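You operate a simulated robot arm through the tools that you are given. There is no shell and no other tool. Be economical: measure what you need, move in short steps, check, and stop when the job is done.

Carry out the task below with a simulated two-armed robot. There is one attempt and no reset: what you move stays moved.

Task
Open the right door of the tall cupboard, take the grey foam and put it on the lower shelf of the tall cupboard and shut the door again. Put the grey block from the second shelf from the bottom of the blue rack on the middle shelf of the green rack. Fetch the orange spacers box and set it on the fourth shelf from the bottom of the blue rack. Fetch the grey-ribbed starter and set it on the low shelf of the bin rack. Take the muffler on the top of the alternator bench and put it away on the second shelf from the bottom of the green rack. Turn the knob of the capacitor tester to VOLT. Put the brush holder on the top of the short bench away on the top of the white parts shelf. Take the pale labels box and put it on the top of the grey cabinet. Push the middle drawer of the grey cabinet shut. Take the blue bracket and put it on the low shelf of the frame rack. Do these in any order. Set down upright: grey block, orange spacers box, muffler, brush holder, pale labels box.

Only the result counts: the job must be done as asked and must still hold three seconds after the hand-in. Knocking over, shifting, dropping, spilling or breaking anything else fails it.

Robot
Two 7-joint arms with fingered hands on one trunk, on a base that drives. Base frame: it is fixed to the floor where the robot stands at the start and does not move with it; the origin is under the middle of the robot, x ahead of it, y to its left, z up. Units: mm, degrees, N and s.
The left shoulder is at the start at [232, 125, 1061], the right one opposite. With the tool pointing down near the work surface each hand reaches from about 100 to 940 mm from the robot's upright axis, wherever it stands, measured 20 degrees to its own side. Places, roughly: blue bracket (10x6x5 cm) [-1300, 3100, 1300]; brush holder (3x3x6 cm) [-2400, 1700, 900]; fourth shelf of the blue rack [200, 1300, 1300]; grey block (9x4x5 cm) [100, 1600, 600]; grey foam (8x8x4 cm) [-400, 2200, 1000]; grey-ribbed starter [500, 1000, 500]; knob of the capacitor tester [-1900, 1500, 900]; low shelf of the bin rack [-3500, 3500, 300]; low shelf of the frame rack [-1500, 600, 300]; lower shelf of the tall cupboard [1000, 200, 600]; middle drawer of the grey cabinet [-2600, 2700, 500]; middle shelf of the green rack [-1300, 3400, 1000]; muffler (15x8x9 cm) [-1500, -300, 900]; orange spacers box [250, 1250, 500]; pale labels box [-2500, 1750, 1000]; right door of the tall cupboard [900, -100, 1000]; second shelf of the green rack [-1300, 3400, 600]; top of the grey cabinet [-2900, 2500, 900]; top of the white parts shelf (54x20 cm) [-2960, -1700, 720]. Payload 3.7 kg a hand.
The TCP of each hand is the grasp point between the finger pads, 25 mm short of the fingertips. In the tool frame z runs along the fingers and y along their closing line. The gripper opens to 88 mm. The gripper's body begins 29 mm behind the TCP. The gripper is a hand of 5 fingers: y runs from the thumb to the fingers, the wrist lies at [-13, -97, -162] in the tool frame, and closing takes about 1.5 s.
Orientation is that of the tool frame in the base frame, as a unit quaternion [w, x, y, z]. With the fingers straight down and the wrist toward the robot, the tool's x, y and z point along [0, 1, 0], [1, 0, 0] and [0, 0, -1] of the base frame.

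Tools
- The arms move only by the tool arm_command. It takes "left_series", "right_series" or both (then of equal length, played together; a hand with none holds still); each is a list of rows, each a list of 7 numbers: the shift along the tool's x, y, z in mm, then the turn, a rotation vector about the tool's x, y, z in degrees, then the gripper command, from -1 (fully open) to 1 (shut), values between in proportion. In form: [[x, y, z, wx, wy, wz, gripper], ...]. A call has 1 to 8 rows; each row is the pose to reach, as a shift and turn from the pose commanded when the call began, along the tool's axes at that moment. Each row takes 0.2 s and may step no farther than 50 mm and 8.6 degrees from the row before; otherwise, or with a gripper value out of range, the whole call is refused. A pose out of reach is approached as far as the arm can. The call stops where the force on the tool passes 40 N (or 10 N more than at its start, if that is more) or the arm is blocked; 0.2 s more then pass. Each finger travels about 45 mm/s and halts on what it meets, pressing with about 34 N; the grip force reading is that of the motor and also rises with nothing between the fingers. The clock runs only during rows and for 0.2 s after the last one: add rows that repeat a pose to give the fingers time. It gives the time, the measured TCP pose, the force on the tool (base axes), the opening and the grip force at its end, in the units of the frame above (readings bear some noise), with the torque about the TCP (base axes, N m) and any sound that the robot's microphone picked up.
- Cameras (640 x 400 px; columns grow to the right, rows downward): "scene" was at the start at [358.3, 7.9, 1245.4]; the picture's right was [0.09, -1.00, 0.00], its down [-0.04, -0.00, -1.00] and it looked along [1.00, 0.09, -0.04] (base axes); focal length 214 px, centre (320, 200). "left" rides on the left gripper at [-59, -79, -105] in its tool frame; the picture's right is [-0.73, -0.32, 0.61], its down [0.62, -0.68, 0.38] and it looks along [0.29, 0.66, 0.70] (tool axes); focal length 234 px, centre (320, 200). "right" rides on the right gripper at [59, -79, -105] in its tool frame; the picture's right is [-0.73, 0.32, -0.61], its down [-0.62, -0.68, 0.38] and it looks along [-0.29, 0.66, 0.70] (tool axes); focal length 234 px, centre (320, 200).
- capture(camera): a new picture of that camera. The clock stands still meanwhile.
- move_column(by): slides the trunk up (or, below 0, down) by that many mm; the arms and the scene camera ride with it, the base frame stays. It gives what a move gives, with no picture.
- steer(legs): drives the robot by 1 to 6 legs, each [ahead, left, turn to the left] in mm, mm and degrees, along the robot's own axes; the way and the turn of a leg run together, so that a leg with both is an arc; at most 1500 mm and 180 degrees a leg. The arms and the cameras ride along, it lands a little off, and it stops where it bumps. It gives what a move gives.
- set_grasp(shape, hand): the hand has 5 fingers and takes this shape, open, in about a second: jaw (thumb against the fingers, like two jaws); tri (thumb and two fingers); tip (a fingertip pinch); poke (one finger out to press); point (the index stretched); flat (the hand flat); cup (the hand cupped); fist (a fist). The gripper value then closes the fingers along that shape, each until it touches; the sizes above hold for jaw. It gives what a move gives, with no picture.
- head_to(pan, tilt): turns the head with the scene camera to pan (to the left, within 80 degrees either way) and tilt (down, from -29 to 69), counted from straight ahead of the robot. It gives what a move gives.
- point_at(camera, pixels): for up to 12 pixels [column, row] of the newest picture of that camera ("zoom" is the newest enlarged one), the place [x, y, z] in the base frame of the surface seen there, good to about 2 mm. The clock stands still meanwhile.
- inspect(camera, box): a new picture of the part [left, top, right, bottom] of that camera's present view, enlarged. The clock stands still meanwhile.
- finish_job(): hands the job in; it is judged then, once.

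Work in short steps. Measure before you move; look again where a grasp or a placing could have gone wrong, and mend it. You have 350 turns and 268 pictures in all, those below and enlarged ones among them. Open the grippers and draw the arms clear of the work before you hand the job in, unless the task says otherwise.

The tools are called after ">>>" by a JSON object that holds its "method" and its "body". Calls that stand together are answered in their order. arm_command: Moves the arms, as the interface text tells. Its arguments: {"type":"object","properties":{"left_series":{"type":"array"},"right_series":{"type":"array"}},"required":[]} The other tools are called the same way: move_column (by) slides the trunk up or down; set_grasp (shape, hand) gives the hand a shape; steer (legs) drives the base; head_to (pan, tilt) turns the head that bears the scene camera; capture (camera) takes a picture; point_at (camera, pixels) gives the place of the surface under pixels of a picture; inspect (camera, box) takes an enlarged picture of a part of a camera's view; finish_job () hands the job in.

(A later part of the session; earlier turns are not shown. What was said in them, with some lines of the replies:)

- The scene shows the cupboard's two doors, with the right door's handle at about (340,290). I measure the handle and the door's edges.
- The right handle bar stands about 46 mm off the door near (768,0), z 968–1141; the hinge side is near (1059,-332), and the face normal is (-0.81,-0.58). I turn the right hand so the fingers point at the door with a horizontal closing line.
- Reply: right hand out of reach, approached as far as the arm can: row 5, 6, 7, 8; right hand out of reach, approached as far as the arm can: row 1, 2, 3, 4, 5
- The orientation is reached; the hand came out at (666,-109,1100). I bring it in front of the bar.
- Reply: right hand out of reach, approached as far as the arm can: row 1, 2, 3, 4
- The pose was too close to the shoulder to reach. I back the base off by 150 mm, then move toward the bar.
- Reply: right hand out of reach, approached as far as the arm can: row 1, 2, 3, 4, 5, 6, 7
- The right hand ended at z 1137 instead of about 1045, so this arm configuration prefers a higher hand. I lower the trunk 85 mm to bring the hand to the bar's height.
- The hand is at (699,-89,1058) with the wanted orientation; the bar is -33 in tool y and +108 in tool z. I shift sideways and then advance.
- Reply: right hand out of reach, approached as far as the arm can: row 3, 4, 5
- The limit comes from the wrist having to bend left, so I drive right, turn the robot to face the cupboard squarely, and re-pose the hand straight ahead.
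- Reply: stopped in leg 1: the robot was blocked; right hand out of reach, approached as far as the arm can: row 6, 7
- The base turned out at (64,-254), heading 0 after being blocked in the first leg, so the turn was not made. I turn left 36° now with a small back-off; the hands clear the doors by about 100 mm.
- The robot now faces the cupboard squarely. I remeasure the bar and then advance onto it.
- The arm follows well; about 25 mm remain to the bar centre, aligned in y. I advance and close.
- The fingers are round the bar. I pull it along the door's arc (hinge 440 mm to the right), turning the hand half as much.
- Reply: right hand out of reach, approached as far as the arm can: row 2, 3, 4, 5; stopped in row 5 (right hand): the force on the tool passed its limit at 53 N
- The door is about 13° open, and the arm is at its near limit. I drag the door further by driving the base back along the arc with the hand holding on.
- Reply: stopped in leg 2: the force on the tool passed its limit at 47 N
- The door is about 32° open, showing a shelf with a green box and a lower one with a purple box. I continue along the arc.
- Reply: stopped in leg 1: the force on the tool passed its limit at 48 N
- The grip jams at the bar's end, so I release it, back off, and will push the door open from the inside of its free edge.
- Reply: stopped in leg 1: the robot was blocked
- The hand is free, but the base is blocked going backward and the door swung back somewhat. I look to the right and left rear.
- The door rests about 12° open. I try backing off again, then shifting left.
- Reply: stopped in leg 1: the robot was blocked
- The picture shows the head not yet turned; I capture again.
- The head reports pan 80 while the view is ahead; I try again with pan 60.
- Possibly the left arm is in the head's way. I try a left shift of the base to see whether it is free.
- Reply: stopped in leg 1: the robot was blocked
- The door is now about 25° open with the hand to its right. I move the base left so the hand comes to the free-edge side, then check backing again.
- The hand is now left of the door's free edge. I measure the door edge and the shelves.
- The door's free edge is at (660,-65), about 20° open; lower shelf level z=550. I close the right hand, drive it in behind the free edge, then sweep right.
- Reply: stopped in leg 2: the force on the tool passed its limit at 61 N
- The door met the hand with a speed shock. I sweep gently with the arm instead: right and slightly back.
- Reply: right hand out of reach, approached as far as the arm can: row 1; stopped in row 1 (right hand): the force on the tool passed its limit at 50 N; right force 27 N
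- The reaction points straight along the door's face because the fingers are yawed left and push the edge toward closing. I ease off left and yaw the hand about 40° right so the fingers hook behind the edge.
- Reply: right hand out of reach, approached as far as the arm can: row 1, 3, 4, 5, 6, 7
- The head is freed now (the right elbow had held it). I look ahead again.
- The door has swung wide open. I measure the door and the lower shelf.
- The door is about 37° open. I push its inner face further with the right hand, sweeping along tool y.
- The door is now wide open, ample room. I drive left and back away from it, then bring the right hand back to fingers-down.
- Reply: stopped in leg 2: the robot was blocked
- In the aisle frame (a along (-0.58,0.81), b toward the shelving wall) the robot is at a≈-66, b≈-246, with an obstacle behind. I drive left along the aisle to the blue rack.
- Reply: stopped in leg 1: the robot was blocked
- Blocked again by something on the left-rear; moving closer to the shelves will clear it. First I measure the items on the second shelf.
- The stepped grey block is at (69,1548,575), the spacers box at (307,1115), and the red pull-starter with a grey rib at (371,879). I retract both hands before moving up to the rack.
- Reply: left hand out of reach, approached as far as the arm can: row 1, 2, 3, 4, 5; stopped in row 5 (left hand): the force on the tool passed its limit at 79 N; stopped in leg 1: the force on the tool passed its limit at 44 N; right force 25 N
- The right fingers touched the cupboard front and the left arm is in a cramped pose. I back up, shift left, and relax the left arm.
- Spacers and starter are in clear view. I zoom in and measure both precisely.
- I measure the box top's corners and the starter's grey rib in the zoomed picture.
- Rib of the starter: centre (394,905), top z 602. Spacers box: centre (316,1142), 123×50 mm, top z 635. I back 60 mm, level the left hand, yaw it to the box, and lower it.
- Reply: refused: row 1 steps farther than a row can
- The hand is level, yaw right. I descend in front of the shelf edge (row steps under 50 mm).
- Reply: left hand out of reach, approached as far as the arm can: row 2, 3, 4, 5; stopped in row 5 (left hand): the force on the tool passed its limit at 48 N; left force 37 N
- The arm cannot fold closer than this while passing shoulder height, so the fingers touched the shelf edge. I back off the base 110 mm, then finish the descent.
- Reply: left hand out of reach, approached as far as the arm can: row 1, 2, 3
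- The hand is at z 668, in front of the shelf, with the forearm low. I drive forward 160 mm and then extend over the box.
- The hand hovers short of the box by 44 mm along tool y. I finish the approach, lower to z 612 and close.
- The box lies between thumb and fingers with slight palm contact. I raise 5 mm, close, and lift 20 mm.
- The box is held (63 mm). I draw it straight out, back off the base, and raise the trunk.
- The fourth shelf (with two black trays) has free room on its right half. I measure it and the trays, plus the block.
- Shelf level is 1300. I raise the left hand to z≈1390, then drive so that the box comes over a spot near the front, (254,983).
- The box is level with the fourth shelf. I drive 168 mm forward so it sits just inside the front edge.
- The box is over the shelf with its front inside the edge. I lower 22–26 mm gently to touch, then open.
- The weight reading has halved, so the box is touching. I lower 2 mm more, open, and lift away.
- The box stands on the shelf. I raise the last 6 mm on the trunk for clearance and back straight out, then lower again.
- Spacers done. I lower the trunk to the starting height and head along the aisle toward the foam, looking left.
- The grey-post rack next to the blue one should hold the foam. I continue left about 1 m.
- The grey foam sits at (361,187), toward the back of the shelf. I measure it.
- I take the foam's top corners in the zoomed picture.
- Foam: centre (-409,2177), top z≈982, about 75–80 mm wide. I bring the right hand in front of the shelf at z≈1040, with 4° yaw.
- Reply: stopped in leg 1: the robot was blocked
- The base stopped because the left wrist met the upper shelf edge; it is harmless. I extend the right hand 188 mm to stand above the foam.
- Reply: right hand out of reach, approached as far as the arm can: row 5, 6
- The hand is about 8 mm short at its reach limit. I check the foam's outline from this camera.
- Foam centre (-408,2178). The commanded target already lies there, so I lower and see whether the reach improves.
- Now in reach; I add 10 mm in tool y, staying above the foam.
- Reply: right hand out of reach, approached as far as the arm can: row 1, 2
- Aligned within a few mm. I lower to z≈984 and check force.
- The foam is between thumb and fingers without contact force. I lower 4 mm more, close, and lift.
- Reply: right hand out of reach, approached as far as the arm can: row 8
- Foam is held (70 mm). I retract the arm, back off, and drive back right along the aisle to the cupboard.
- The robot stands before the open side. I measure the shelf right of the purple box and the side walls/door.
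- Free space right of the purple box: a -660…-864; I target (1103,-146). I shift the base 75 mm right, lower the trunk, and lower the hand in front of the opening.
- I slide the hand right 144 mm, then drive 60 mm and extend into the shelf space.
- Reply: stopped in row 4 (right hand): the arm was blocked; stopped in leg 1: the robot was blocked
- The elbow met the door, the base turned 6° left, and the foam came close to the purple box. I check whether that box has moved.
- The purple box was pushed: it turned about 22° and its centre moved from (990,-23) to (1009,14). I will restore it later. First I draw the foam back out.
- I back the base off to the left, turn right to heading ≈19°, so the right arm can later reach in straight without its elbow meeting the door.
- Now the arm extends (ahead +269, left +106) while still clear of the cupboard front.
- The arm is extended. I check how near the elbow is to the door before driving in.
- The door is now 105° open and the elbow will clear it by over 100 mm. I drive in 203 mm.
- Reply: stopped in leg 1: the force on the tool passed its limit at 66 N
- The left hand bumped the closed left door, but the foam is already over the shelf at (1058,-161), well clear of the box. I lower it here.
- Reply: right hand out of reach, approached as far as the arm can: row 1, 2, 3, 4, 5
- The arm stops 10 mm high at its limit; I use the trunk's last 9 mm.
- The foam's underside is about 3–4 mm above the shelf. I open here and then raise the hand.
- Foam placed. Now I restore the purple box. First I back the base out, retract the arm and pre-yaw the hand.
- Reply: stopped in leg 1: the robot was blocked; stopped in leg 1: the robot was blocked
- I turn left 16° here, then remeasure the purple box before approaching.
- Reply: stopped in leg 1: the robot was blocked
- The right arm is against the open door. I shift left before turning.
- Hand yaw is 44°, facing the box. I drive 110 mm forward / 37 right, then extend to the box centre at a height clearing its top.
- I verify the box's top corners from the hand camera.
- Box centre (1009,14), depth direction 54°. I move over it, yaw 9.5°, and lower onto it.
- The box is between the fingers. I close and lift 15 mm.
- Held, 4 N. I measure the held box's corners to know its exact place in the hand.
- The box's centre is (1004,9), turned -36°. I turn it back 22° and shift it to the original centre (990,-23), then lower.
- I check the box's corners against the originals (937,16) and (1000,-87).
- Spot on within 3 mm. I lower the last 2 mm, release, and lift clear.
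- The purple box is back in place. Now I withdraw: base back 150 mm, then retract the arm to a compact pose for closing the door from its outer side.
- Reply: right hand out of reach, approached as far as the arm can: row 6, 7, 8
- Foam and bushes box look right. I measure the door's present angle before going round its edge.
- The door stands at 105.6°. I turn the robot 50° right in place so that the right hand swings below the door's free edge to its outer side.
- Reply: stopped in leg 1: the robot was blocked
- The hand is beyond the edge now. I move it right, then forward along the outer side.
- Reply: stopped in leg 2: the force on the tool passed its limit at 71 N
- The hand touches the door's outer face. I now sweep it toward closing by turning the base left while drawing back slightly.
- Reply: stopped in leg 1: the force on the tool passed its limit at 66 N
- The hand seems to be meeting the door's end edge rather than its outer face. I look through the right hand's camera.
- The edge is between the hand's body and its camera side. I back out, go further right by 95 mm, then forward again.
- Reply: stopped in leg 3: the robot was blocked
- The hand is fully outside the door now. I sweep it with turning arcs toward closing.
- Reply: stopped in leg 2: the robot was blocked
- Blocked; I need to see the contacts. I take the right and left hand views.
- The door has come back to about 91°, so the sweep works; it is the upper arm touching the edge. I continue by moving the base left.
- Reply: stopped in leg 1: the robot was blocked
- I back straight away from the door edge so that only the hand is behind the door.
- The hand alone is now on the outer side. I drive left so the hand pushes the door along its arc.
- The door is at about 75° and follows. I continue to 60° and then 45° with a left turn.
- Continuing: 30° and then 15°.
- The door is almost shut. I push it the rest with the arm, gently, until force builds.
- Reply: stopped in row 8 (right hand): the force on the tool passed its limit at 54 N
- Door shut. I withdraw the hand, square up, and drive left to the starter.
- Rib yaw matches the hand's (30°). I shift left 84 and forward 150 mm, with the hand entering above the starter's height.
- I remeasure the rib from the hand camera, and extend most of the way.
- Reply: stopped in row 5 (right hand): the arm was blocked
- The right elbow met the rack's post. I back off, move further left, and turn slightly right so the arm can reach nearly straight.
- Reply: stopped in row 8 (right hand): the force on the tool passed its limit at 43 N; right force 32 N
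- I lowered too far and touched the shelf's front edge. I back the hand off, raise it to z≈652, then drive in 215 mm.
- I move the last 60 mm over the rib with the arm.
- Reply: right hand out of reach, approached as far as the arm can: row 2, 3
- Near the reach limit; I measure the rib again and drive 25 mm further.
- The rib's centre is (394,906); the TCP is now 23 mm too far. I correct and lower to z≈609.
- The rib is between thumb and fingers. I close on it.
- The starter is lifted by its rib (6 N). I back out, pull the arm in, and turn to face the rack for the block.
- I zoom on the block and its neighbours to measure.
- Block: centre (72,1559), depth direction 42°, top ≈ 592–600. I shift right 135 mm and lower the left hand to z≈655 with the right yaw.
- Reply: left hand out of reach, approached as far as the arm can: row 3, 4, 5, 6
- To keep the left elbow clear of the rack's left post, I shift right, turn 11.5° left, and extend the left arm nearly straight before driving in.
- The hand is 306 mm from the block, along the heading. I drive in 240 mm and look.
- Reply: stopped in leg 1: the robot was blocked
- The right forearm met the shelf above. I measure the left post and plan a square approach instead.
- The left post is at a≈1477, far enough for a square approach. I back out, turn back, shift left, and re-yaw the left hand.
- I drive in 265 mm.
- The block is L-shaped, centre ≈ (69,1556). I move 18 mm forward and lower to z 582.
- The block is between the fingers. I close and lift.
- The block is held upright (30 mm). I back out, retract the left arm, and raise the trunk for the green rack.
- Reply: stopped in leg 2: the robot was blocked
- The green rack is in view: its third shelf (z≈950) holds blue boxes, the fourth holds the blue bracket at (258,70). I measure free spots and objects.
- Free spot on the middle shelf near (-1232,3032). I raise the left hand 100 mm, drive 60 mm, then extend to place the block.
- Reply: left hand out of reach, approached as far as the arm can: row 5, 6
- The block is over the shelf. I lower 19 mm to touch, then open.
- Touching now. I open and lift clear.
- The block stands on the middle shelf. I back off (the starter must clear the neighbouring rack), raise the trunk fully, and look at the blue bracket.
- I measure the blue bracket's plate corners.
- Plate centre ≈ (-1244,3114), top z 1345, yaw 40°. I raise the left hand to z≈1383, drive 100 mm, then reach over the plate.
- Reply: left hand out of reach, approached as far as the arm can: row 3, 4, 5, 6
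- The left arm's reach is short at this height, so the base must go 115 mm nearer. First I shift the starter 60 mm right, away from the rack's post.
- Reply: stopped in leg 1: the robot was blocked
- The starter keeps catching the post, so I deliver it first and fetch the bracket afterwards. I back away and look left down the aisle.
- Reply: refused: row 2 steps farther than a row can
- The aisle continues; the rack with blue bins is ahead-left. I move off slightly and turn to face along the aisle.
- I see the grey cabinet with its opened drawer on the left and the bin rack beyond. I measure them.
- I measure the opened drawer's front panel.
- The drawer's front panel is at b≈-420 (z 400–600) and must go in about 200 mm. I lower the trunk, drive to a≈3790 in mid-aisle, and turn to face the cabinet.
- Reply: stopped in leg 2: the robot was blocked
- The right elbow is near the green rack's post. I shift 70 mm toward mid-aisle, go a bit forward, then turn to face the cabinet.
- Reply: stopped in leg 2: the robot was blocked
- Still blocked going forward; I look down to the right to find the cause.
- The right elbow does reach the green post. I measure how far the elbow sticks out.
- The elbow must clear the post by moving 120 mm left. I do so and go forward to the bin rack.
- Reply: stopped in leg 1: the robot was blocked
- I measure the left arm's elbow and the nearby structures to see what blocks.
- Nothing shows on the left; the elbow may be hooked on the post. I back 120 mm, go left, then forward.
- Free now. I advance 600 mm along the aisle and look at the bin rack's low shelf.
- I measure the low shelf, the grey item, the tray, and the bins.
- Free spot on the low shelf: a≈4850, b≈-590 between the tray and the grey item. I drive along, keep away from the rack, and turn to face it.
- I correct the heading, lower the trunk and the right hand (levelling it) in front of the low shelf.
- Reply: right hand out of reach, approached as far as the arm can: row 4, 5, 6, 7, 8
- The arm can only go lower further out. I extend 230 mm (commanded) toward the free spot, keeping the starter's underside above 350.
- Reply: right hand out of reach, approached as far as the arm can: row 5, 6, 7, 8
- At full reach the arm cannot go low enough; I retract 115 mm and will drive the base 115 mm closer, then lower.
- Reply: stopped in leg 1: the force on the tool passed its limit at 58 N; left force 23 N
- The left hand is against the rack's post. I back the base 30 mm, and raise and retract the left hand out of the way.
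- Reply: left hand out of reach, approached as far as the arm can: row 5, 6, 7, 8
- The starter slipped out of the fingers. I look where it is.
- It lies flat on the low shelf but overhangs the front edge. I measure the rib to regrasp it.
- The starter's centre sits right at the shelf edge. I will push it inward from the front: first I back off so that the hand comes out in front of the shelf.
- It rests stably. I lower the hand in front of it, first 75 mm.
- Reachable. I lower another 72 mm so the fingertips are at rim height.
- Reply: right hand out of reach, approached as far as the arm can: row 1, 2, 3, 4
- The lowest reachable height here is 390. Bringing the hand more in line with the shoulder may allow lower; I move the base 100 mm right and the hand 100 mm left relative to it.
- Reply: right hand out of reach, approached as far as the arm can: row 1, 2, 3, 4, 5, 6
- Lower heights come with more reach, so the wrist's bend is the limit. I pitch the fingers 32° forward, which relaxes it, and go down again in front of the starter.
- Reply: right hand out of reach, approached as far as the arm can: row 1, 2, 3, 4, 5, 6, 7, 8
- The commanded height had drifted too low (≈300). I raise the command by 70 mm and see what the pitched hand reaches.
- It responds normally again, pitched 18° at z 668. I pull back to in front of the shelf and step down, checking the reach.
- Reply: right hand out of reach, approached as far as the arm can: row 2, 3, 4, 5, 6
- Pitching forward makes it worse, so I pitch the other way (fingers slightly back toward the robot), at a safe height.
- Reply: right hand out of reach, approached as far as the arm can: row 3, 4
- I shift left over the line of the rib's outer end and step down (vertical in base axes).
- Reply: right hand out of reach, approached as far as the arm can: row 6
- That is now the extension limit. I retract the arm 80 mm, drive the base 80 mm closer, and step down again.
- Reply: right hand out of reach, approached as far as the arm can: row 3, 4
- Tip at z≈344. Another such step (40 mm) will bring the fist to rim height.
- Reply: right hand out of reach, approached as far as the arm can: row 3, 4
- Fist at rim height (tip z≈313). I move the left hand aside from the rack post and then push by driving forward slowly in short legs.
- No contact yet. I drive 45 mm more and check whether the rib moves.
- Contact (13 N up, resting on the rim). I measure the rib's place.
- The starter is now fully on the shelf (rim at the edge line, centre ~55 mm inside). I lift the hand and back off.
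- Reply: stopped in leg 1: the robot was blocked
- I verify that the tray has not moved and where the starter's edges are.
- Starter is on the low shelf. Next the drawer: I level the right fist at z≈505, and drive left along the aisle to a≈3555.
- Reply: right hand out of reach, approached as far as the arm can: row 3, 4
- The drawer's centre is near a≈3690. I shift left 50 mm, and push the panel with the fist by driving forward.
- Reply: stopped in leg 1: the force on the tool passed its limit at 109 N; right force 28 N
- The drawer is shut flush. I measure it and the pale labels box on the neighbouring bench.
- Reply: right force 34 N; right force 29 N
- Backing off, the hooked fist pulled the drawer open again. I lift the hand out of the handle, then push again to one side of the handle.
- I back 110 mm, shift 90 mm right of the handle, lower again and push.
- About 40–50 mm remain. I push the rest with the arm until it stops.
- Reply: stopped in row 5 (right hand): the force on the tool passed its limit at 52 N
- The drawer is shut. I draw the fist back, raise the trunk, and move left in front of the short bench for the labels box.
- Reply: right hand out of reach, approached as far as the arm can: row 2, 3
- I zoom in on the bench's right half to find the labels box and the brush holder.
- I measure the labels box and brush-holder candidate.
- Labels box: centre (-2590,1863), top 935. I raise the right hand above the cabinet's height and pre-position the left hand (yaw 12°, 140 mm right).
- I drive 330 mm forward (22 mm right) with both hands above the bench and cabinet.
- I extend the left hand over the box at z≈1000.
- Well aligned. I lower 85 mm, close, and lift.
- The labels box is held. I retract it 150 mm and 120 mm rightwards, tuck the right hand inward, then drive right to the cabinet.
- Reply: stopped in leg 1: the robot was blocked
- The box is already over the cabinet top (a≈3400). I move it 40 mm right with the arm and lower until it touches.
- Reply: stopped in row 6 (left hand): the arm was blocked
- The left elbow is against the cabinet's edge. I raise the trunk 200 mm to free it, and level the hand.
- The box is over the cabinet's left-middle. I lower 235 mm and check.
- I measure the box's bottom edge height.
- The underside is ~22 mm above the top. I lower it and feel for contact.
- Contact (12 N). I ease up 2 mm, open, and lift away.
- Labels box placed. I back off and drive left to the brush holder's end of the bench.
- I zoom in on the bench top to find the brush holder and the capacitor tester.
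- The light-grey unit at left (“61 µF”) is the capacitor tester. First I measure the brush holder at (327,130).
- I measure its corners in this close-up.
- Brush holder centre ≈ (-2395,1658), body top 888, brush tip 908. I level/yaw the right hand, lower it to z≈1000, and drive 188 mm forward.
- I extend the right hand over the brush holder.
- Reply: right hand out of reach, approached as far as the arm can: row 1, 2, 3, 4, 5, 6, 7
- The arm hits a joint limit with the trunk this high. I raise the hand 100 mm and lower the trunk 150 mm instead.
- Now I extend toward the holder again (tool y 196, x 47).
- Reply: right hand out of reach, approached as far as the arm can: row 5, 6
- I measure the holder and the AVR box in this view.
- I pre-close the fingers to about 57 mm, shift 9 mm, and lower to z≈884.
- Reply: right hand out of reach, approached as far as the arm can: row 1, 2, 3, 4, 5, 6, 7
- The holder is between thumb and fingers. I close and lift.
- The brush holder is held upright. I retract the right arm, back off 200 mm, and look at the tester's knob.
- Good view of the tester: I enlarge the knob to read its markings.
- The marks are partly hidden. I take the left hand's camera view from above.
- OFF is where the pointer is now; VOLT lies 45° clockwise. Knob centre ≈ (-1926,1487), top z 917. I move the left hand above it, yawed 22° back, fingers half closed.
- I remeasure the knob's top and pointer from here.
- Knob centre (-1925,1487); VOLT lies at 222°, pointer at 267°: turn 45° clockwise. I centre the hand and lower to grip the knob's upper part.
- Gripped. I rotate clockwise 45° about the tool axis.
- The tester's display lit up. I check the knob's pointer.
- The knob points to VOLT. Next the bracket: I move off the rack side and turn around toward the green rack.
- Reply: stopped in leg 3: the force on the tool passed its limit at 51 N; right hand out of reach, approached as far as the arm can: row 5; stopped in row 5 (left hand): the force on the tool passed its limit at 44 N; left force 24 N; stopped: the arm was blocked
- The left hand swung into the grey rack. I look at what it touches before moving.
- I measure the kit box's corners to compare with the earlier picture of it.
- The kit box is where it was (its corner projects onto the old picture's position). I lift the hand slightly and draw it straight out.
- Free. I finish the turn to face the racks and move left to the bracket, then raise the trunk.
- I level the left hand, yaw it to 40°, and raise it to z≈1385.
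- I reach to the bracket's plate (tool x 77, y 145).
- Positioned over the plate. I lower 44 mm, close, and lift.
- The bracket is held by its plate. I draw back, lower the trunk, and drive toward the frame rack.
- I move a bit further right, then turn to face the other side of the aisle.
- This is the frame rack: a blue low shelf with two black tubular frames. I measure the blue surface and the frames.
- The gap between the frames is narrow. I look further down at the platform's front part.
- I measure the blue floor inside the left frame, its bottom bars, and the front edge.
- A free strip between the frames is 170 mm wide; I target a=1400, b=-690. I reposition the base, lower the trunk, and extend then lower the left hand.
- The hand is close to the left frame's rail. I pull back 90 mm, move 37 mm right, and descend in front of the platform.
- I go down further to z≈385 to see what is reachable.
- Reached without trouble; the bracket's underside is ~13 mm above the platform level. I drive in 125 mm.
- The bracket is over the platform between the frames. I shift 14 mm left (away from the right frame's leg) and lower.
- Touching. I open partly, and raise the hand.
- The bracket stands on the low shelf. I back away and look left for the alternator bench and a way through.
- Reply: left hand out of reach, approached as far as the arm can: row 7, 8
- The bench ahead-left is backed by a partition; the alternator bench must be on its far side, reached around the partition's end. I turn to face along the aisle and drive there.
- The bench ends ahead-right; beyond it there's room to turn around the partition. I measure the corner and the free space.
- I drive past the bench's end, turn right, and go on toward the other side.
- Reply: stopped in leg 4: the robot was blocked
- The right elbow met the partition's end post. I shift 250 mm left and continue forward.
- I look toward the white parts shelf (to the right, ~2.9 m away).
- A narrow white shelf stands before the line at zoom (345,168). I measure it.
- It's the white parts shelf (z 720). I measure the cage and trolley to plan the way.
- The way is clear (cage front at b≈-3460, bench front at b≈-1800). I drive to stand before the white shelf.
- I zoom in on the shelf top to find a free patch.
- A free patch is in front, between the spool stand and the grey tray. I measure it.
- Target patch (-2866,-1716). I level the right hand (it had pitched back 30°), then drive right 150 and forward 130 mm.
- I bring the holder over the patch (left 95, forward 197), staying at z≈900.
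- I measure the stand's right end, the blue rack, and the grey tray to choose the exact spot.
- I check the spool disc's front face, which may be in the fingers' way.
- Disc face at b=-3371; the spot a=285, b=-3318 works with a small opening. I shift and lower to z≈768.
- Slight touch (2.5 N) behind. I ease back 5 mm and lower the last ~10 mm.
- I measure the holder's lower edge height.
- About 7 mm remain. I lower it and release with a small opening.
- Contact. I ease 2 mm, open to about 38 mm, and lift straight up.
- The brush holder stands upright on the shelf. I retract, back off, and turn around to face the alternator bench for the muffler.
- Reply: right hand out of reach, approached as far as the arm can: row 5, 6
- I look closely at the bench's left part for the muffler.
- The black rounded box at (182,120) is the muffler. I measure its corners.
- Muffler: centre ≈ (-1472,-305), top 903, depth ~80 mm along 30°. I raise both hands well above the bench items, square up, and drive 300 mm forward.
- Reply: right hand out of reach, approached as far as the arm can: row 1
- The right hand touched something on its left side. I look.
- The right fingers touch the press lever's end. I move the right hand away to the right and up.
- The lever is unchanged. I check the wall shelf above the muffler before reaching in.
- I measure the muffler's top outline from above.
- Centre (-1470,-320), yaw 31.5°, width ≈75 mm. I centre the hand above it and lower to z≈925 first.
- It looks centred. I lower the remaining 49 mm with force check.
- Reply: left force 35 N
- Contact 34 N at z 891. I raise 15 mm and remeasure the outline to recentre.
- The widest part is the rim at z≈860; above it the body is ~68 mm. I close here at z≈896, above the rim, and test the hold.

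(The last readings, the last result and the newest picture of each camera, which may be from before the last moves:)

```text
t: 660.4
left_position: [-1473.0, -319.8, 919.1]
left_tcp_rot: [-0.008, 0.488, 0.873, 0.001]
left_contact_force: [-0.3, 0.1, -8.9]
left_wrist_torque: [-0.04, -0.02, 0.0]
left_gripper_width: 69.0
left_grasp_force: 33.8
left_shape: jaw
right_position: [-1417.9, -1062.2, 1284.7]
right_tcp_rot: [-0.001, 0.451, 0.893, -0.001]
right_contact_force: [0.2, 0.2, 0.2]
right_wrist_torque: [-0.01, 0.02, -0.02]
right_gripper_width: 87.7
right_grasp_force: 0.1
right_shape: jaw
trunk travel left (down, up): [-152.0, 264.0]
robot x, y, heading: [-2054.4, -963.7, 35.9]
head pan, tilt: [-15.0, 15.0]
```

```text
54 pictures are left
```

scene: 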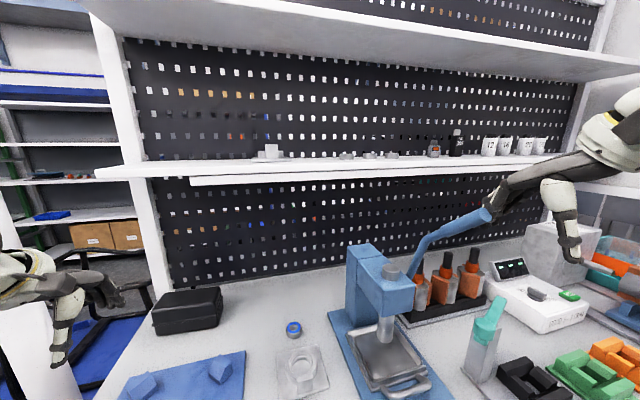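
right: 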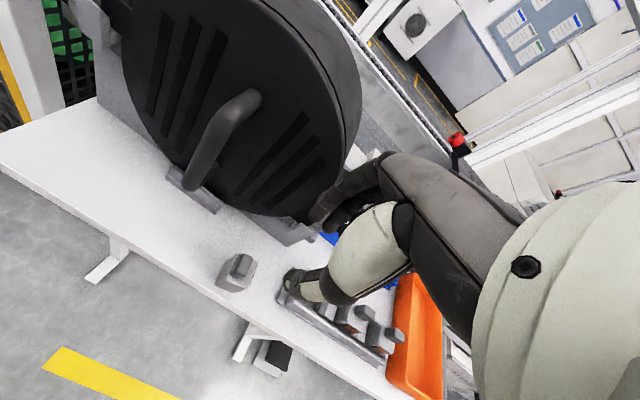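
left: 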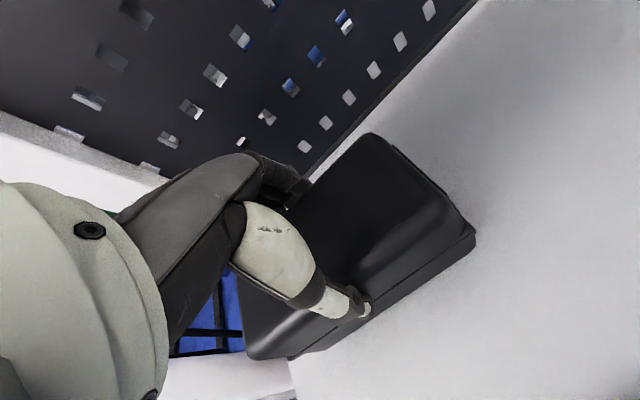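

The muffler is held (8.9 N, 69 mm). I retract it and drive back around the partition, watching the grip.

>>> {"method": "arm_command", "body": {"left_series": [[-2, -40, -25, 0, 0, 0, 1], [-4, -80, -50, 0, 0, 0, 1], [-6, -120, -70, 0, 0, 0, 1], [-8, -160, -80, 0, 0, 0, 1], [-10, -200, -80, 0, 0, 0, 1], [-10, -225, -80, 0, 0, 0, 1]]}}

>>> {"method": "steer", "body": {"legs": [[-170, 0, 0], [0, -1450, 0]]}}

```text
t: 661.8
left_position: [-1659.9, -446.6, 1002.5]
left_tcp_rot: [-0.008, 0.488, 0.873, 0.002]
left_contact_force: [0.6, 0.4, -8.9]
left_wrist_torque: [0.0, -0.08, -0.03]
left_gripper_width: 68.7
left_grasp_force: 33.9
left_shape: jaw
right_position: [-1418.6, -1063.0, 1284.6]
right_tcp_rot: [-0.001, 0.45, 0.893, -0.001]
right_contact_force: [-0.1, -0.4, -0.2]
right_wrist_torque: [-0.03, 0.02, -0.01]
right_gripper_width: 87.8
right_grasp_force: 0.0
right_shape: jaw
trunk travel left (down, up): [-152.0, 264.0]
robot x, y, heading: [-2050.6, -965.2, 35.7]
head pan, tilt: [-15.0, 15.0]
```

```text
t: 671.9
left_position: [-1161.9, -1421.2, 1005.9]
left_tcp_rot: [-0.011, 0.47, 0.883, 0.007]
left_contact_force: [-9.4, 12.2, -0.5]
left_wrist_torque: [0.19, 0.04, 0.1]
left_gripper_width: 68.5
left_grasp_force: 34.3
left_shape: jaw
right_position: [-908.9, -2042.1, 1284.7]
right_tcp_rot: [-0.002, 0.444, 0.896, -0.002]
right_contact_force: [-0.1, 1.4, 0.2]
right_wrist_torque: [0.02, 0.0, 0.0]
right_gripper_width: 87.4
right_grasp_force: 0.1
right_shape: jaw
trunk travel left (down, up): [-152.0, 264.0]
robot x, y, heading: [-1544.6, -1953.0, 36.3]
head pan, tilt: [-15.0, 15.0]
stopped in leg 2: the force on the tool passed its limit at 43 N (the readings are from after the stop); the commanded pose is now the measured one
```

The muffler met something on the bench. I look before moving.

>>> {"method": "head_to", "body": {"pan": 12, "tilt": 25}}

>>> {"method": "capture", "body": {"camera": "scene"}}

```text
t: 672.8
left_position: [-1161.5, -1421.5, 1006.9]
left_tcp_rot: [-0.008, 0.471, 0.882, 0.008]
left_contact_force: [-12.8, 16.7, 0.9]
left_wrist_torque: [0.39, 0.16, 0.29]
left_gripper_width: 68.5
left_grasp_force: 33.8
left_shape: jaw
right_position: [-909.3, -2041.5, 1286.6]
right_tcp_rot: [0.0, 0.444, 0.896, -0.002]
right_contact_force: [0.4, 0.4, -0.4]
right_wrist_torque: [-0.05, 0.03, 0.02]
right_gripper_width: 87.8
right_grasp_force: 0.1
right_shape: jaw
trunk travel left (down, up): [-152.0, 264.0]
robot x, y, heading: [-1540.0, -1955.7, 36.3]
head pan, tilt: [12.0, 25.0]
```

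```text
53 pictures are left
```

scene: 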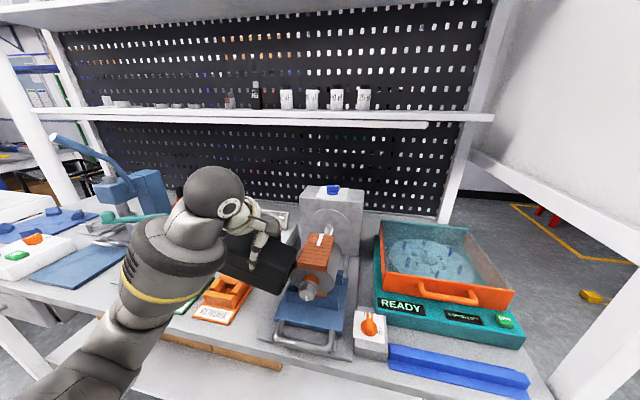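

The muffler touches the winding machine's slide. I move left, then back well clear of the bench.

>>> {"method": "steer", "body": {"legs": [[0, 60, 0], [-230, 0, 0]]}}

>>> {"method": "inspect", "body": {"camera": "scene", "box": [160, 150, 480, 350]}}

```text
t: 675.3
left_position: [-1375.2, -1509.6, 1006.0]
left_tcp_rot: [-0.01, 0.472, 0.881, 0.008]
left_contact_force: [-0.6, 0.0, -8.9]
left_wrist_torque: [-0.15, -0.07, -0.02]
left_gripper_width: 68.3
left_grasp_force: 34.1
left_shape: jaw
right_position: [-1126.1, -2129.2, 1286.2]
right_tcp_rot: [-0.001, 0.445, 0.896, -0.002]
right_contact_force: [0.5, 0.6, 0.1]
right_wrist_torque: [-0.02, 0.0, -0.04]
right_gripper_width: 87.9
right_grasp_force: 0.0
right_shape: jaw
trunk travel left (down, up): [-152.0, 264.0]
robot x, y, heading: [-1758.3, -2038.4, 36.7]
head pan, tilt: [12.0, 25.0]
```

```text
2.00 times, centred on (320, 250) of scene
```

zoom: 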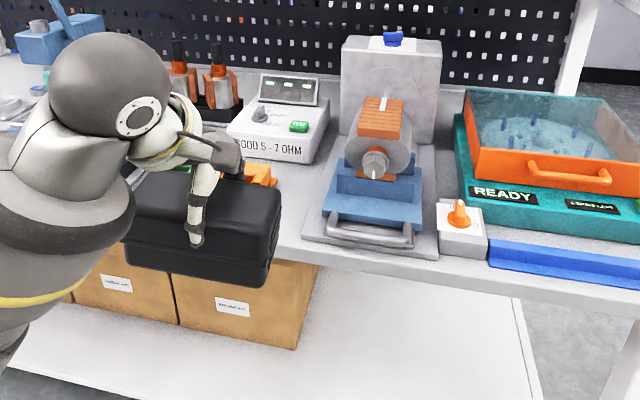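

The machine looks undisturbed and the muffler is still firmly held. I continue right and then forward through the gap.

>>> {"method": "steer", "body": {"legs": [[0, -1150, -1], [1300, 0, 0], [1280, 0, 0]]}}

>>> {"method": "head_to", "body": {"pan": 20, "tilt": 20}}

>>> {"method": "capture", "body": {"camera": "scene"}}

```text
t: 697.8
left_position: [1475.3, -1033.2, 1005.6]
left_tcp_rot: [-0.01, 0.498, 0.867, 0.007]
left_contact_force: [-0.5, 0.1, -8.4]
left_wrist_torque: [-0.1, -0.11, 0.0]
left_gripper_width: 68.4
left_grasp_force: 33.9
left_shape: jaw
right_position: [1691.5, -1666.4, 1284.0]
right_tcp_rot: [-0.002, 0.47, 0.883, -0.001]
right_contact_force: [0.2, 0.3, 0.0]
right_wrist_torque: [0.03, -0.01, 0.03]
right_gripper_width: 88.1
right_grasp_force: 0.1
right_shape: jaw
trunk travel left (down, up): [-152.0, 264.0]
robot x, y, heading: [1059.4, -1536.0, 33.2]
head pan, tilt: [12.0, 25.0]
```

```text
t: 698.5
left_position: [1475.8, -1033.4, 1005.1]
left_tcp_rot: [-0.011, 0.498, 0.867, 0.007]
left_contact_force: [0.3, -0.8, -8.5]
left_wrist_torque: [-0.07, -0.1, 0.0]
left_gripper_width: 68.0
left_grasp_force: 33.6
left_shape: jaw
right_position: [1691.3, -1667.5, 1284.7]
right_tcp_rot: [-0.002, 0.471, 0.882, 0.0]
right_contact_force: [0.1, -0.6, 0.2]
right_wrist_torque: [-0.04, 0.0, 0.03]
right_gripper_width: 87.7
right_grasp_force: 0.0
right_shape: jaw
trunk travel left (down, up): [-152.0, 264.0]
robot x, y, heading: [1062.6, -1537.3, 33.2]
head pan, tilt: [20.0, 20.0]
```

```text
51 pictures are left
```

scene: 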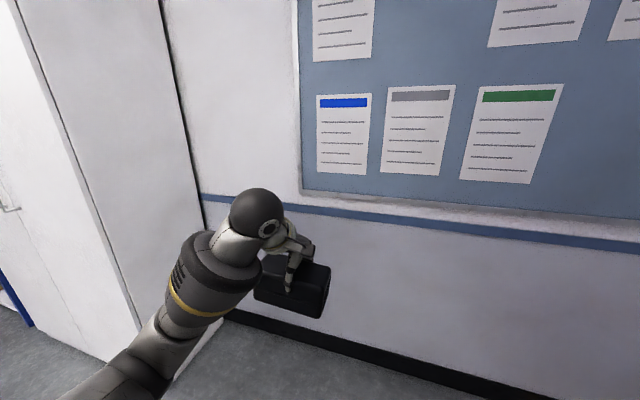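

Still firm (68 mm). I take a line clear of the cupboard handles and drive left along the aisle toward the green rack.

>>> {"method": "steer", "body": {"legs": [[-85, 0, 2.5], [0, 1450, 0], [0, 1450, 0]]}}

>>> {"method": "steer", "body": {"legs": [[0, 1450, 0], [0, 500, 0]]}}

>>> {"method": "head_to", "body": {"pan": 10, "tilt": 35}}

>>> {"method": "capture", "body": {"camera": "scene"}}

```text
t: 724.7
left_position: [-375.3, 1285.1, 1005.1]
left_tcp_rot: [-0.01, 0.47, 0.883, 0.007]
left_contact_force: [-0.4, -0.1, -8.9]
left_wrist_torque: [-0.1, -0.13, 0.01]
left_gripper_width: 68.2
left_grasp_force: 34.1
left_shape: jaw
right_position: [-118.7, 666.8, 1285.1]
right_tcp_rot: [-0.001, 0.44, 0.898, -0.001]
right_contact_force: [0.3, 1.1, 0.1]
right_wrist_torque: [0.0, 0.02, 0.0]
right_gripper_width: 87.9
right_grasp_force: 0.1
right_shape: jaw
trunk travel left (down, up): [-152.0, 264.0]
robot x, y, heading: [-750.5, 754.7, 36.8]
head pan, tilt: [20.0, 20.0]
```

```text
t: 742.1
left_position: [-1591.7, 2851.2, 1005.8]
left_tcp_rot: [-0.011, 0.455, 0.89, 0.007]
left_contact_force: [0.4, 0.4, -8.8]
left_wrist_torque: [-0.11, -0.09, 0.02]
left_gripper_width: 68.5
left_grasp_force: 33.6
left_shape: jaw
right_position: [-1314.5, 2241.2, 1285.3]
right_tcp_rot: [-0.002, 0.427, 0.904, -0.001]
right_contact_force: [0.3, 0.3, -0.5]
right_wrist_torque: [0.0, 0.0, 0.0]
right_gripper_width: 87.5
right_grasp_force: 0.1
right_shape: jaw
trunk travel left (down, up): [-152.0, 264.0]
robot x, y, heading: [-1950.7, 2307.6, 38.9]
head pan, tilt: [20.0, 20.0]
```

```text
t: 742.9
left_position: [-1591.1, 2850.9, 1006.2]
left_tcp_rot: [-0.01, 0.455, 0.89, 0.006]
left_contact_force: [0.4, 0.1, -9.9]
left_wrist_torque: [-0.07, -0.1, 0.0]
left_gripper_width: 68.3
left_grasp_force: 33.7
left_shape: jaw
right_position: [-1315.1, 2240.7, 1285.3]
right_tcp_rot: [-0.001, 0.427, 0.904, -0.001]
right_contact_force: [-0.3, 0.7, -0.2]
right_wrist_torque: [-0.02, 0.0, -0.01]
right_gripper_width: 87.7
right_grasp_force: 0.1
right_shape: jaw
trunk travel left (down, up): [-152.0, 264.0]
robot x, y, heading: [-1951.6, 2309.7, 39.0]
head pan, tilt: [10.0, 35.0]
```

```text
50 pictures are left
```

scene: 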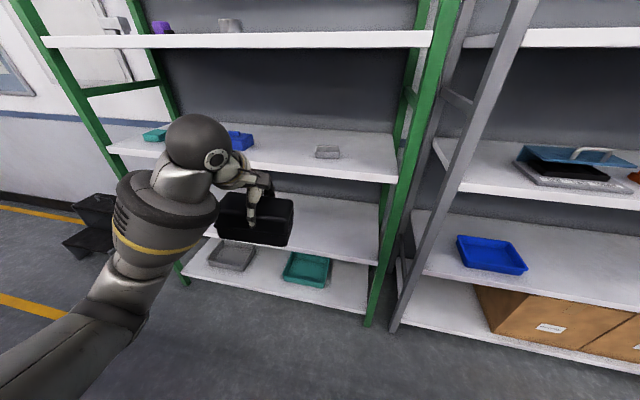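

At the green rack with the muffler firmly held. I square up, lower the trunk 148 mm, and lower the hand to z≈655 in front of the second shelf.

>>> {"method": "steer", "body": {"legs": [[60, 0, -3.3]]}}

>>> {"method": "move_column", "body": {"by": -148}}

>>> {"method": "arm_command", "body": {"left_series": [[0, 10, 40, 0, 0, 0, 1], [0, 20, 80, 0, 0, 0, 1], [0, 20, 120, 0, 0, 0, 1], [0, 20, 160, 0, 0, 0, 1], [0, 20, 200, 0, 0, 0, 1], [0, 20, 200, 0, 0, 0, 1]]}}

>>> {"method": "capture", "body": {"camera": "scene"}}

```text
t: 743.9
left_position: [-1512.6, 2865.3, 1004.5]
left_tcp_rot: [-0.01, 0.482, 0.876, 0.006]
left_contact_force: [0.3, 0.1, -8.3]
left_wrist_torque: [-0.09, -0.08, 0.02]
left_gripper_width: 68.3
left_grasp_force: 34.0
left_shape: jaw
right_position: [-1272.4, 2241.9, 1284.4]
right_tcp_rot: [-0.001, 0.452, 0.892, -0.001]
right_contact_force: [-0.2, -0.7, 0.4]
right_wrist_torque: [-0.01, 0.03, 0.02]
right_gripper_width: 87.7
right_grasp_force: 0.1
right_shape: jaw
trunk travel left (down, up): [-152.0, 264.0]
robot x, y, heading: [-1905.1, 2342.7, 35.5]
head pan, tilt: [10.0, 35.0]
```

```text
t: 745.6
left_position: [-1512.9, 2865.5, 840.9]
left_tcp_rot: [-0.022, 0.48, 0.877, -0.017]
left_contact_force: [-0.1, -0.4, -7.8]
left_wrist_torque: [-0.06, -0.1, 0.02]
left_gripper_width: 68.4
left_grasp_force: 34.0
left_shape: jaw
right_position: [-1273.5, 2240.1, 1137.4]
right_tcp_rot: [-0.001, 0.453, 0.892, -0.001]
right_contact_force: [-0.3, -1.4, -0.4]
right_wrist_torque: [0.03, -0.02, -0.03]
right_gripper_width: 87.7
right_grasp_force: 0.0
right_shape: jaw
trunk travel left (down, up): [-4.0, 412.0]
robot x, y, heading: [-1903.4, 2342.7, 35.1]
head pan, tilt: [10.0, 35.0]
```

```text
t: 747.0
left_position: [-1504.8, 2875.4, 638.3]
left_tcp_rot: [-0.022, 0.481, 0.876, -0.017]
left_contact_force: [0.1, -0.8, -9.1]
left_wrist_torque: [-0.07, -0.1, -0.04]
left_gripper_width: 67.8
left_grasp_force: 34.1
left_shape: jaw
right_position: [-1272.7, 2240.5, 1137.8]
right_tcp_rot: [-0.001, 0.453, 0.892, -0.001]
right_contact_force: [0.6, 0.0, 1.4]
right_wrist_torque: [-0.01, 0.0, 0.01]
right_gripper_width: 87.9
right_grasp_force: 0.1
right_shape: jaw
trunk travel left (down, up): [-4.0, 412.0]
robot x, y, heading: [-1905.8, 2344.3, 35.5]
head pan, tilt: [10.0, 35.0]
```

```text
49 pictures are left
```

scene: 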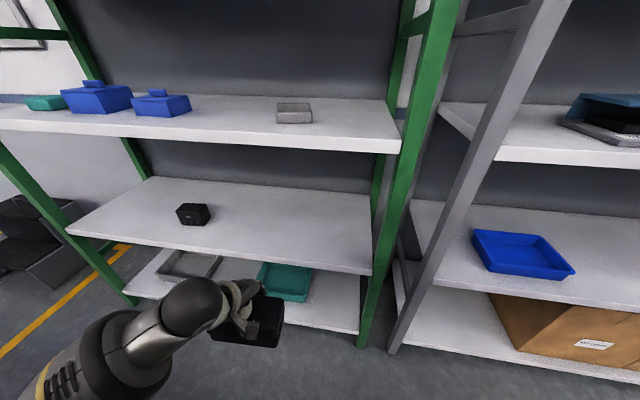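

Underside is only ~8 mm above shelf level, so I raise 25 mm and level, drive 110 mm, then extend 215 mm over the shelf.

>>> {"method": "arm_command", "body": {"left_series": [[0, 0, -12, -1.5, 0, 0, 1], [0, 0, -26, -2.9, 0, 0, 1], [0, 0, -26, -2.9, 0, 0, 1]]}}

>>> {"method": "steer", "body": {"legs": [[110, 0, 0]]}}

>>> {"method": "arm_command", "body": {"left_series": [[3, 40, 0, 0, 0, 0, 1], [6, 80, 0, 0, 0, 0, 1], [9, 120, 0, 0, 0, 0, 1], [12, 160, 0, 0, 0, 0, 1], [15, 195, 0, 0, 0, 0, 1], [15, 213, 0, 0, 0, 0, 1]]}}

>>> {"method": "capture", "body": {"camera": "left"}}

>>> {"method": "capture", "body": {"camera": "scene"}}

```text
t: 747.8
left_position: [-1502.7, 2874.9, 665.9]
left_tcp_rot: [-0.01, 0.481, 0.877, 0.005]
left_contact_force: [-0.4, -0.7, -8.6]
left_wrist_torque: [-0.07, -0.1, -0.03]
left_gripper_width: 68.1
left_grasp_force: 33.9
left_shape: jaw
right_position: [-1273.2, 2240.9, 1136.5]
right_tcp_rot: [-0.001, 0.452, 0.892, -0.001]
right_contact_force: [-0.3, -0.1, 0.2]
right_wrist_torque: [0.02, -0.05, -0.02]
right_gripper_width: 87.8
right_grasp_force: 0.0
right_shape: jaw
trunk travel left (down, up): [-4.0, 412.0]
robot x, y, heading: [-1905.9, 2346.2, 35.2]
head pan, tilt: [10.0, 35.0]
```

```text
t: 749.0
left_position: [-1413.4, 2939.0, 664.8]
left_tcp_rot: [-0.01, 0.482, 0.876, 0.005]
left_contact_force: [0.5, 0.2, -8.8]
left_wrist_torque: [-0.06, -0.11, 0.03]
left_gripper_width: 68.5
left_grasp_force: 33.8
left_shape: jaw
right_position: [-1182.7, 2303.4, 1136.1]
right_tcp_rot: [-0.002, 0.452, 0.892, -0.002]
right_contact_force: [-0.1, -0.1, -0.5]
right_wrist_torque: [0.0, -0.01, -0.01]
right_gripper_width: 87.7
right_grasp_force: 0.0
right_shape: jaw
trunk travel left (down, up): [-4.0, 412.0]
robot x, y, heading: [-1816.7, 2409.7, 35.7]
head pan, tilt: [10.0, 35.0]
```

```text
t: 750.4
left_position: [-1242.4, 3065.4, 664.1]
left_tcp_rot: [-0.011, 0.482, 0.876, 0.004]
left_contact_force: [0.3, 0.4, -8.2]
left_wrist_torque: [-0.1, -0.12, 0.0]
left_gripper_width: 67.9
left_grasp_force: 33.6
left_shape: jaw
right_position: [-1182.8, 2303.3, 1136.4]
right_tcp_rot: [-0.002, 0.452, 0.892, -0.001]
right_contact_force: [-0.6, -0.6, -0.4]
right_wrist_torque: [0.01, 0.0, -0.05]
right_gripper_width: 87.5
right_grasp_force: 0.0
right_shape: jaw
trunk travel left (down, up): [-4.0, 412.0]
robot x, y, heading: [-1815.5, 2407.6, 35.6]
head pan, tilt: [10.0, 35.0]
```

```text
48 pictures are left
```

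left: 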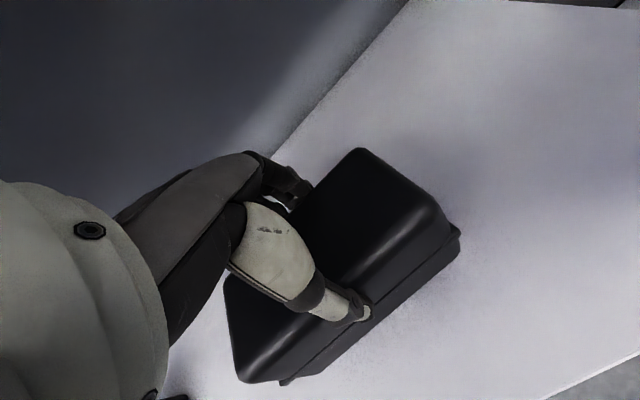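

```text
47 pictures are left
```

scene: 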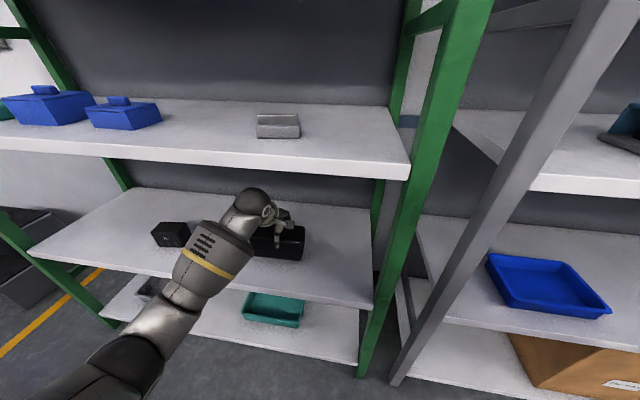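

The muffler is over the free part of the second shelf. I lower it gently.

>>> {"method": "arm_command", "body": {"left_series": [[0, 0, 12, 0, 0, 0, 1], [0, 0, 20, 0, 0, 0, 1], [0, 0, 25, 0, 0, 0, 1], [0, 0, 29, 0, 0, 0, 1], [0, 0, 29, 0, 0, 0, 1]]}}

```text
t: 751.6
left_position: [-1241.1, 3065.1, 634.3]
left_tcp_rot: [-0.01, 0.482, 0.876, 0.005]
left_contact_force: [0.2, 0.2, -7.2]
left_wrist_torque: [-0.08, -0.19, 0.01]
left_gripper_width: 67.8
left_grasp_force: 34.0
left_shape: jaw
right_position: [-1183.7, 2303.5, 1137.2]
right_tcp_rot: [-0.001, 0.453, 0.892, -0.001]
right_contact_force: [0.3, 0.3, 0.4]
right_wrist_torque: [0.04, 0.04, 0.0]
right_gripper_width: 87.8
right_grasp_force: 0.1
right_shape: jaw
trunk travel left (down, up): [-4.0, 412.0]
robot x, y, heading: [-1815.6, 2408.5, 35.4]
head pan, tilt: [10.0, 35.0]
```

Nearly touching (weight easing). I lower 4 mm more in small steps.

>>> {"method": "arm_command", "body": {"left_series": [[0, 0, 2, 0, 0, 0, 1], [0, 0, 3.5, 0, 0, 0, 1], [0, 0, 5, 0, 0, 0, 1], [0, 0, 5, 0, 0, 0, 1]]}}

```text
t: 752.6
left_position: [-1242.4, 3065.4, 632.2]
left_tcp_rot: [-0.01, 0.481, 0.877, 0.006]
left_contact_force: [-3.3, 0.7, -1.5]
left_wrist_torque: [-0.14, -0.43, 0.04]
left_gripper_width: 68.1
left_grasp_force: 33.8
left_shape: jaw
right_position: [-1184.8, 2303.7, 1137.0]
right_tcp_rot: [-0.001, 0.453, 0.892, -0.001]
right_contact_force: [-0.5, 0.1, 0.7]
right_wrist_torque: [0.0, 0.0, 0.0]
right_gripper_width: 87.8
right_grasp_force: 0.0
right_shape: jaw
trunk travel left (down, up): [-4.0, 412.0]
robot x, y, heading: [-1816.5, 2407.6, 35.3]
head pan, tilt: [10.0, 35.0]
```

It rests on the shelf. I open and lift the hand clear.

>>> {"method": "arm_command", "body": {"left_series": [[0, 0, 2, 0, 0, 0, 0.3], [0, 0, 2, 0, 0, 0, -0.5], [0, 0, 2, 0, 0, 0, -1], [0, 0, 2, 0, 0, 0, -1], [0, 0, 0, 0, 0, 0, -1], [0, 0, -30, 0, 0, 0, -1], [0, 0, -70, 0, 0, 0, -1], [0, 0, -85, 0, 0, 0, -1]]}}

>>> {"method": "capture", "body": {"camera": "left"}}

```text
t: 754.4
left_position: [-1242.7, 3064.6, 716.7]
left_tcp_rot: [-0.01, 0.482, 0.876, 0.004]
left_contact_force: [0.7, -0.2, 0.2]
left_wrist_torque: [-0.03, 0.01, 0.02]
left_gripper_width: 87.8
left_grasp_force: 0.0
left_shape: jaw
right_position: [-1183.9, 2303.9, 1137.1]
right_tcp_rot: [-0.002, 0.453, 0.892, -0.001]
right_contact_force: [-0.2, 0.3, 0.1]
right_wrist_torque: [-0.02, -0.01, -0.03]
right_gripper_width: 87.8
right_grasp_force: 0.1
right_shape: jaw
trunk travel left (down, up): [-4.0, 412.0]
robot x, y, heading: [-1815.4, 2406.0, 35.6]
head pan, tilt: [10.0, 35.0]
```

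```text
46 pictures are left
```

left: 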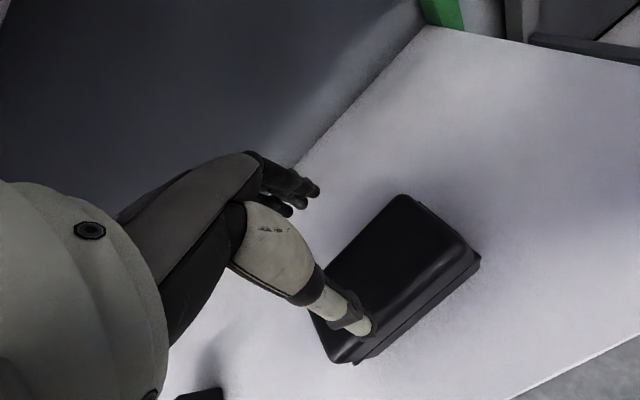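

The muffler stands on the second shelf. I draw the arm out and back the base away, then take a last look.

>>> {"method": "arm_command", "body": {"left_series": [[0, -40, 0, 0, 0, 0, -1], [0, -80, 0, 0, 0, 0, -1], [0, -120, 0, 0, 0, 0, -1], [0, -160, 0, 0, 0, 0, -1], [0, -200, 0, 0, 0, 0, -1], [0, -220, 0, 0, 0, 0, -1]]}}

>>> {"method": "steer", "body": {"legs": [[-150, 0, 0]]}}

>>> {"method": "capture", "body": {"camera": "scene"}}

```text
t: 755.8
left_position: [-1428.7, 2947.2, 716.1]
left_tcp_rot: [-0.01, 0.481, 0.876, 0.005]
left_contact_force: [-0.6, -0.2, 0.0]
left_wrist_torque: [0.02, -0.02, 0.0]
left_gripper_width: 88.0
left_grasp_force: 0.1
left_shape: jaw
right_position: [-1184.4, 2303.1, 1136.3]
right_tcp_rot: [-0.001, 0.453, 0.892, -0.002]
right_contact_force: [-0.4, 0.4, 0.0]
right_wrist_torque: [0.0, 0.01, 0.0]
right_gripper_width: 87.9
right_grasp_force: 0.1
right_shape: jaw
trunk travel left (down, up): [-4.0, 412.0]
robot x, y, heading: [-1814.3, 2404.7, 35.3]
head pan, tilt: [10.0, 35.0]
```

```text
t: 757.2
left_position: [-1546.3, 2861.6, 716.7]
left_tcp_rot: [-0.01, 0.482, 0.876, 0.005]
left_contact_force: [-0.2, -0.5, -0.5]
left_wrist_torque: [0.01, 0.02, -0.06]
left_gripper_width: 88.0
left_grasp_force: 0.1
left_shape: jaw
right_position: [-1304.6, 2216.7, 1138.2]
right_tcp_rot: [0.0, 0.454, 0.891, -0.001]
right_contact_force: [-0.4, -1.2, 0.2]
right_wrist_torque: [-0.01, -0.04, -0.02]
right_gripper_width: 87.7
right_grasp_force: 0.0
right_shape: jaw
trunk travel left (down, up): [-4.0, 412.0]
robot x, y, heading: [-1935.6, 2324.2, 35.4]
head pan, tilt: [10.0, 35.0]
```

```text
45 pictures are left
```

scene: 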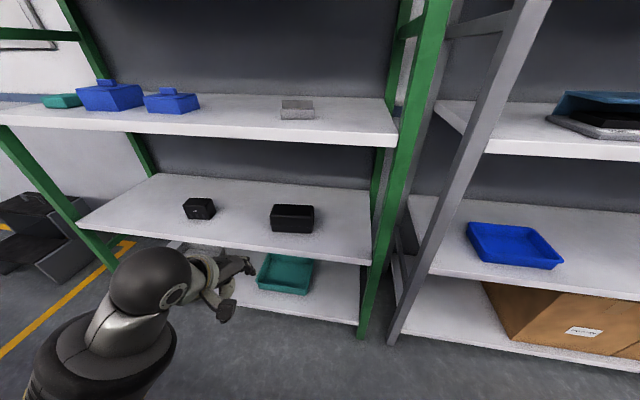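

Muffler (second shelf) and grey block (middle shelf) stand upright on the green rack; both hands are open and clear. I hand the job in.

>>> {"method": "finish_job", "body": {}}

```text
The job is handed in.
```

I did all ten items and handed the job in. Several contacts along the way could count against it:

- **Starter:** It slipped out of the hand and dropped onto the low shelf of the bin rack. I pushed it fully onto the shelf. Its outer rim is level with the shelf's front edge and it sits right beside the blue tray, which I don't think moved, though that check was rough.
- **Bushes box:** I knocked this box in the tall cupboard about 4 cm while placing the foam. I put it back to within about 3 mm.
- **Middle drawer:** I shut it, pulled it open again by accident when the hand caught the handle, then shut it again. It was still shut in a later picture.
- **Kit box on the grey rack:** The hand pressed against this open box with the blue lid. Its position matches the earlier picture.
- **Alternator bench:** The hands brushed the press lever, and the muffler bumped the winding machine. Neither looked moved.

The grey block, orange spacers box, muffler, brush holder and pale labels box were all set down upright. The knob's pointer is on VOLT. Both hands are open and clear of the work.
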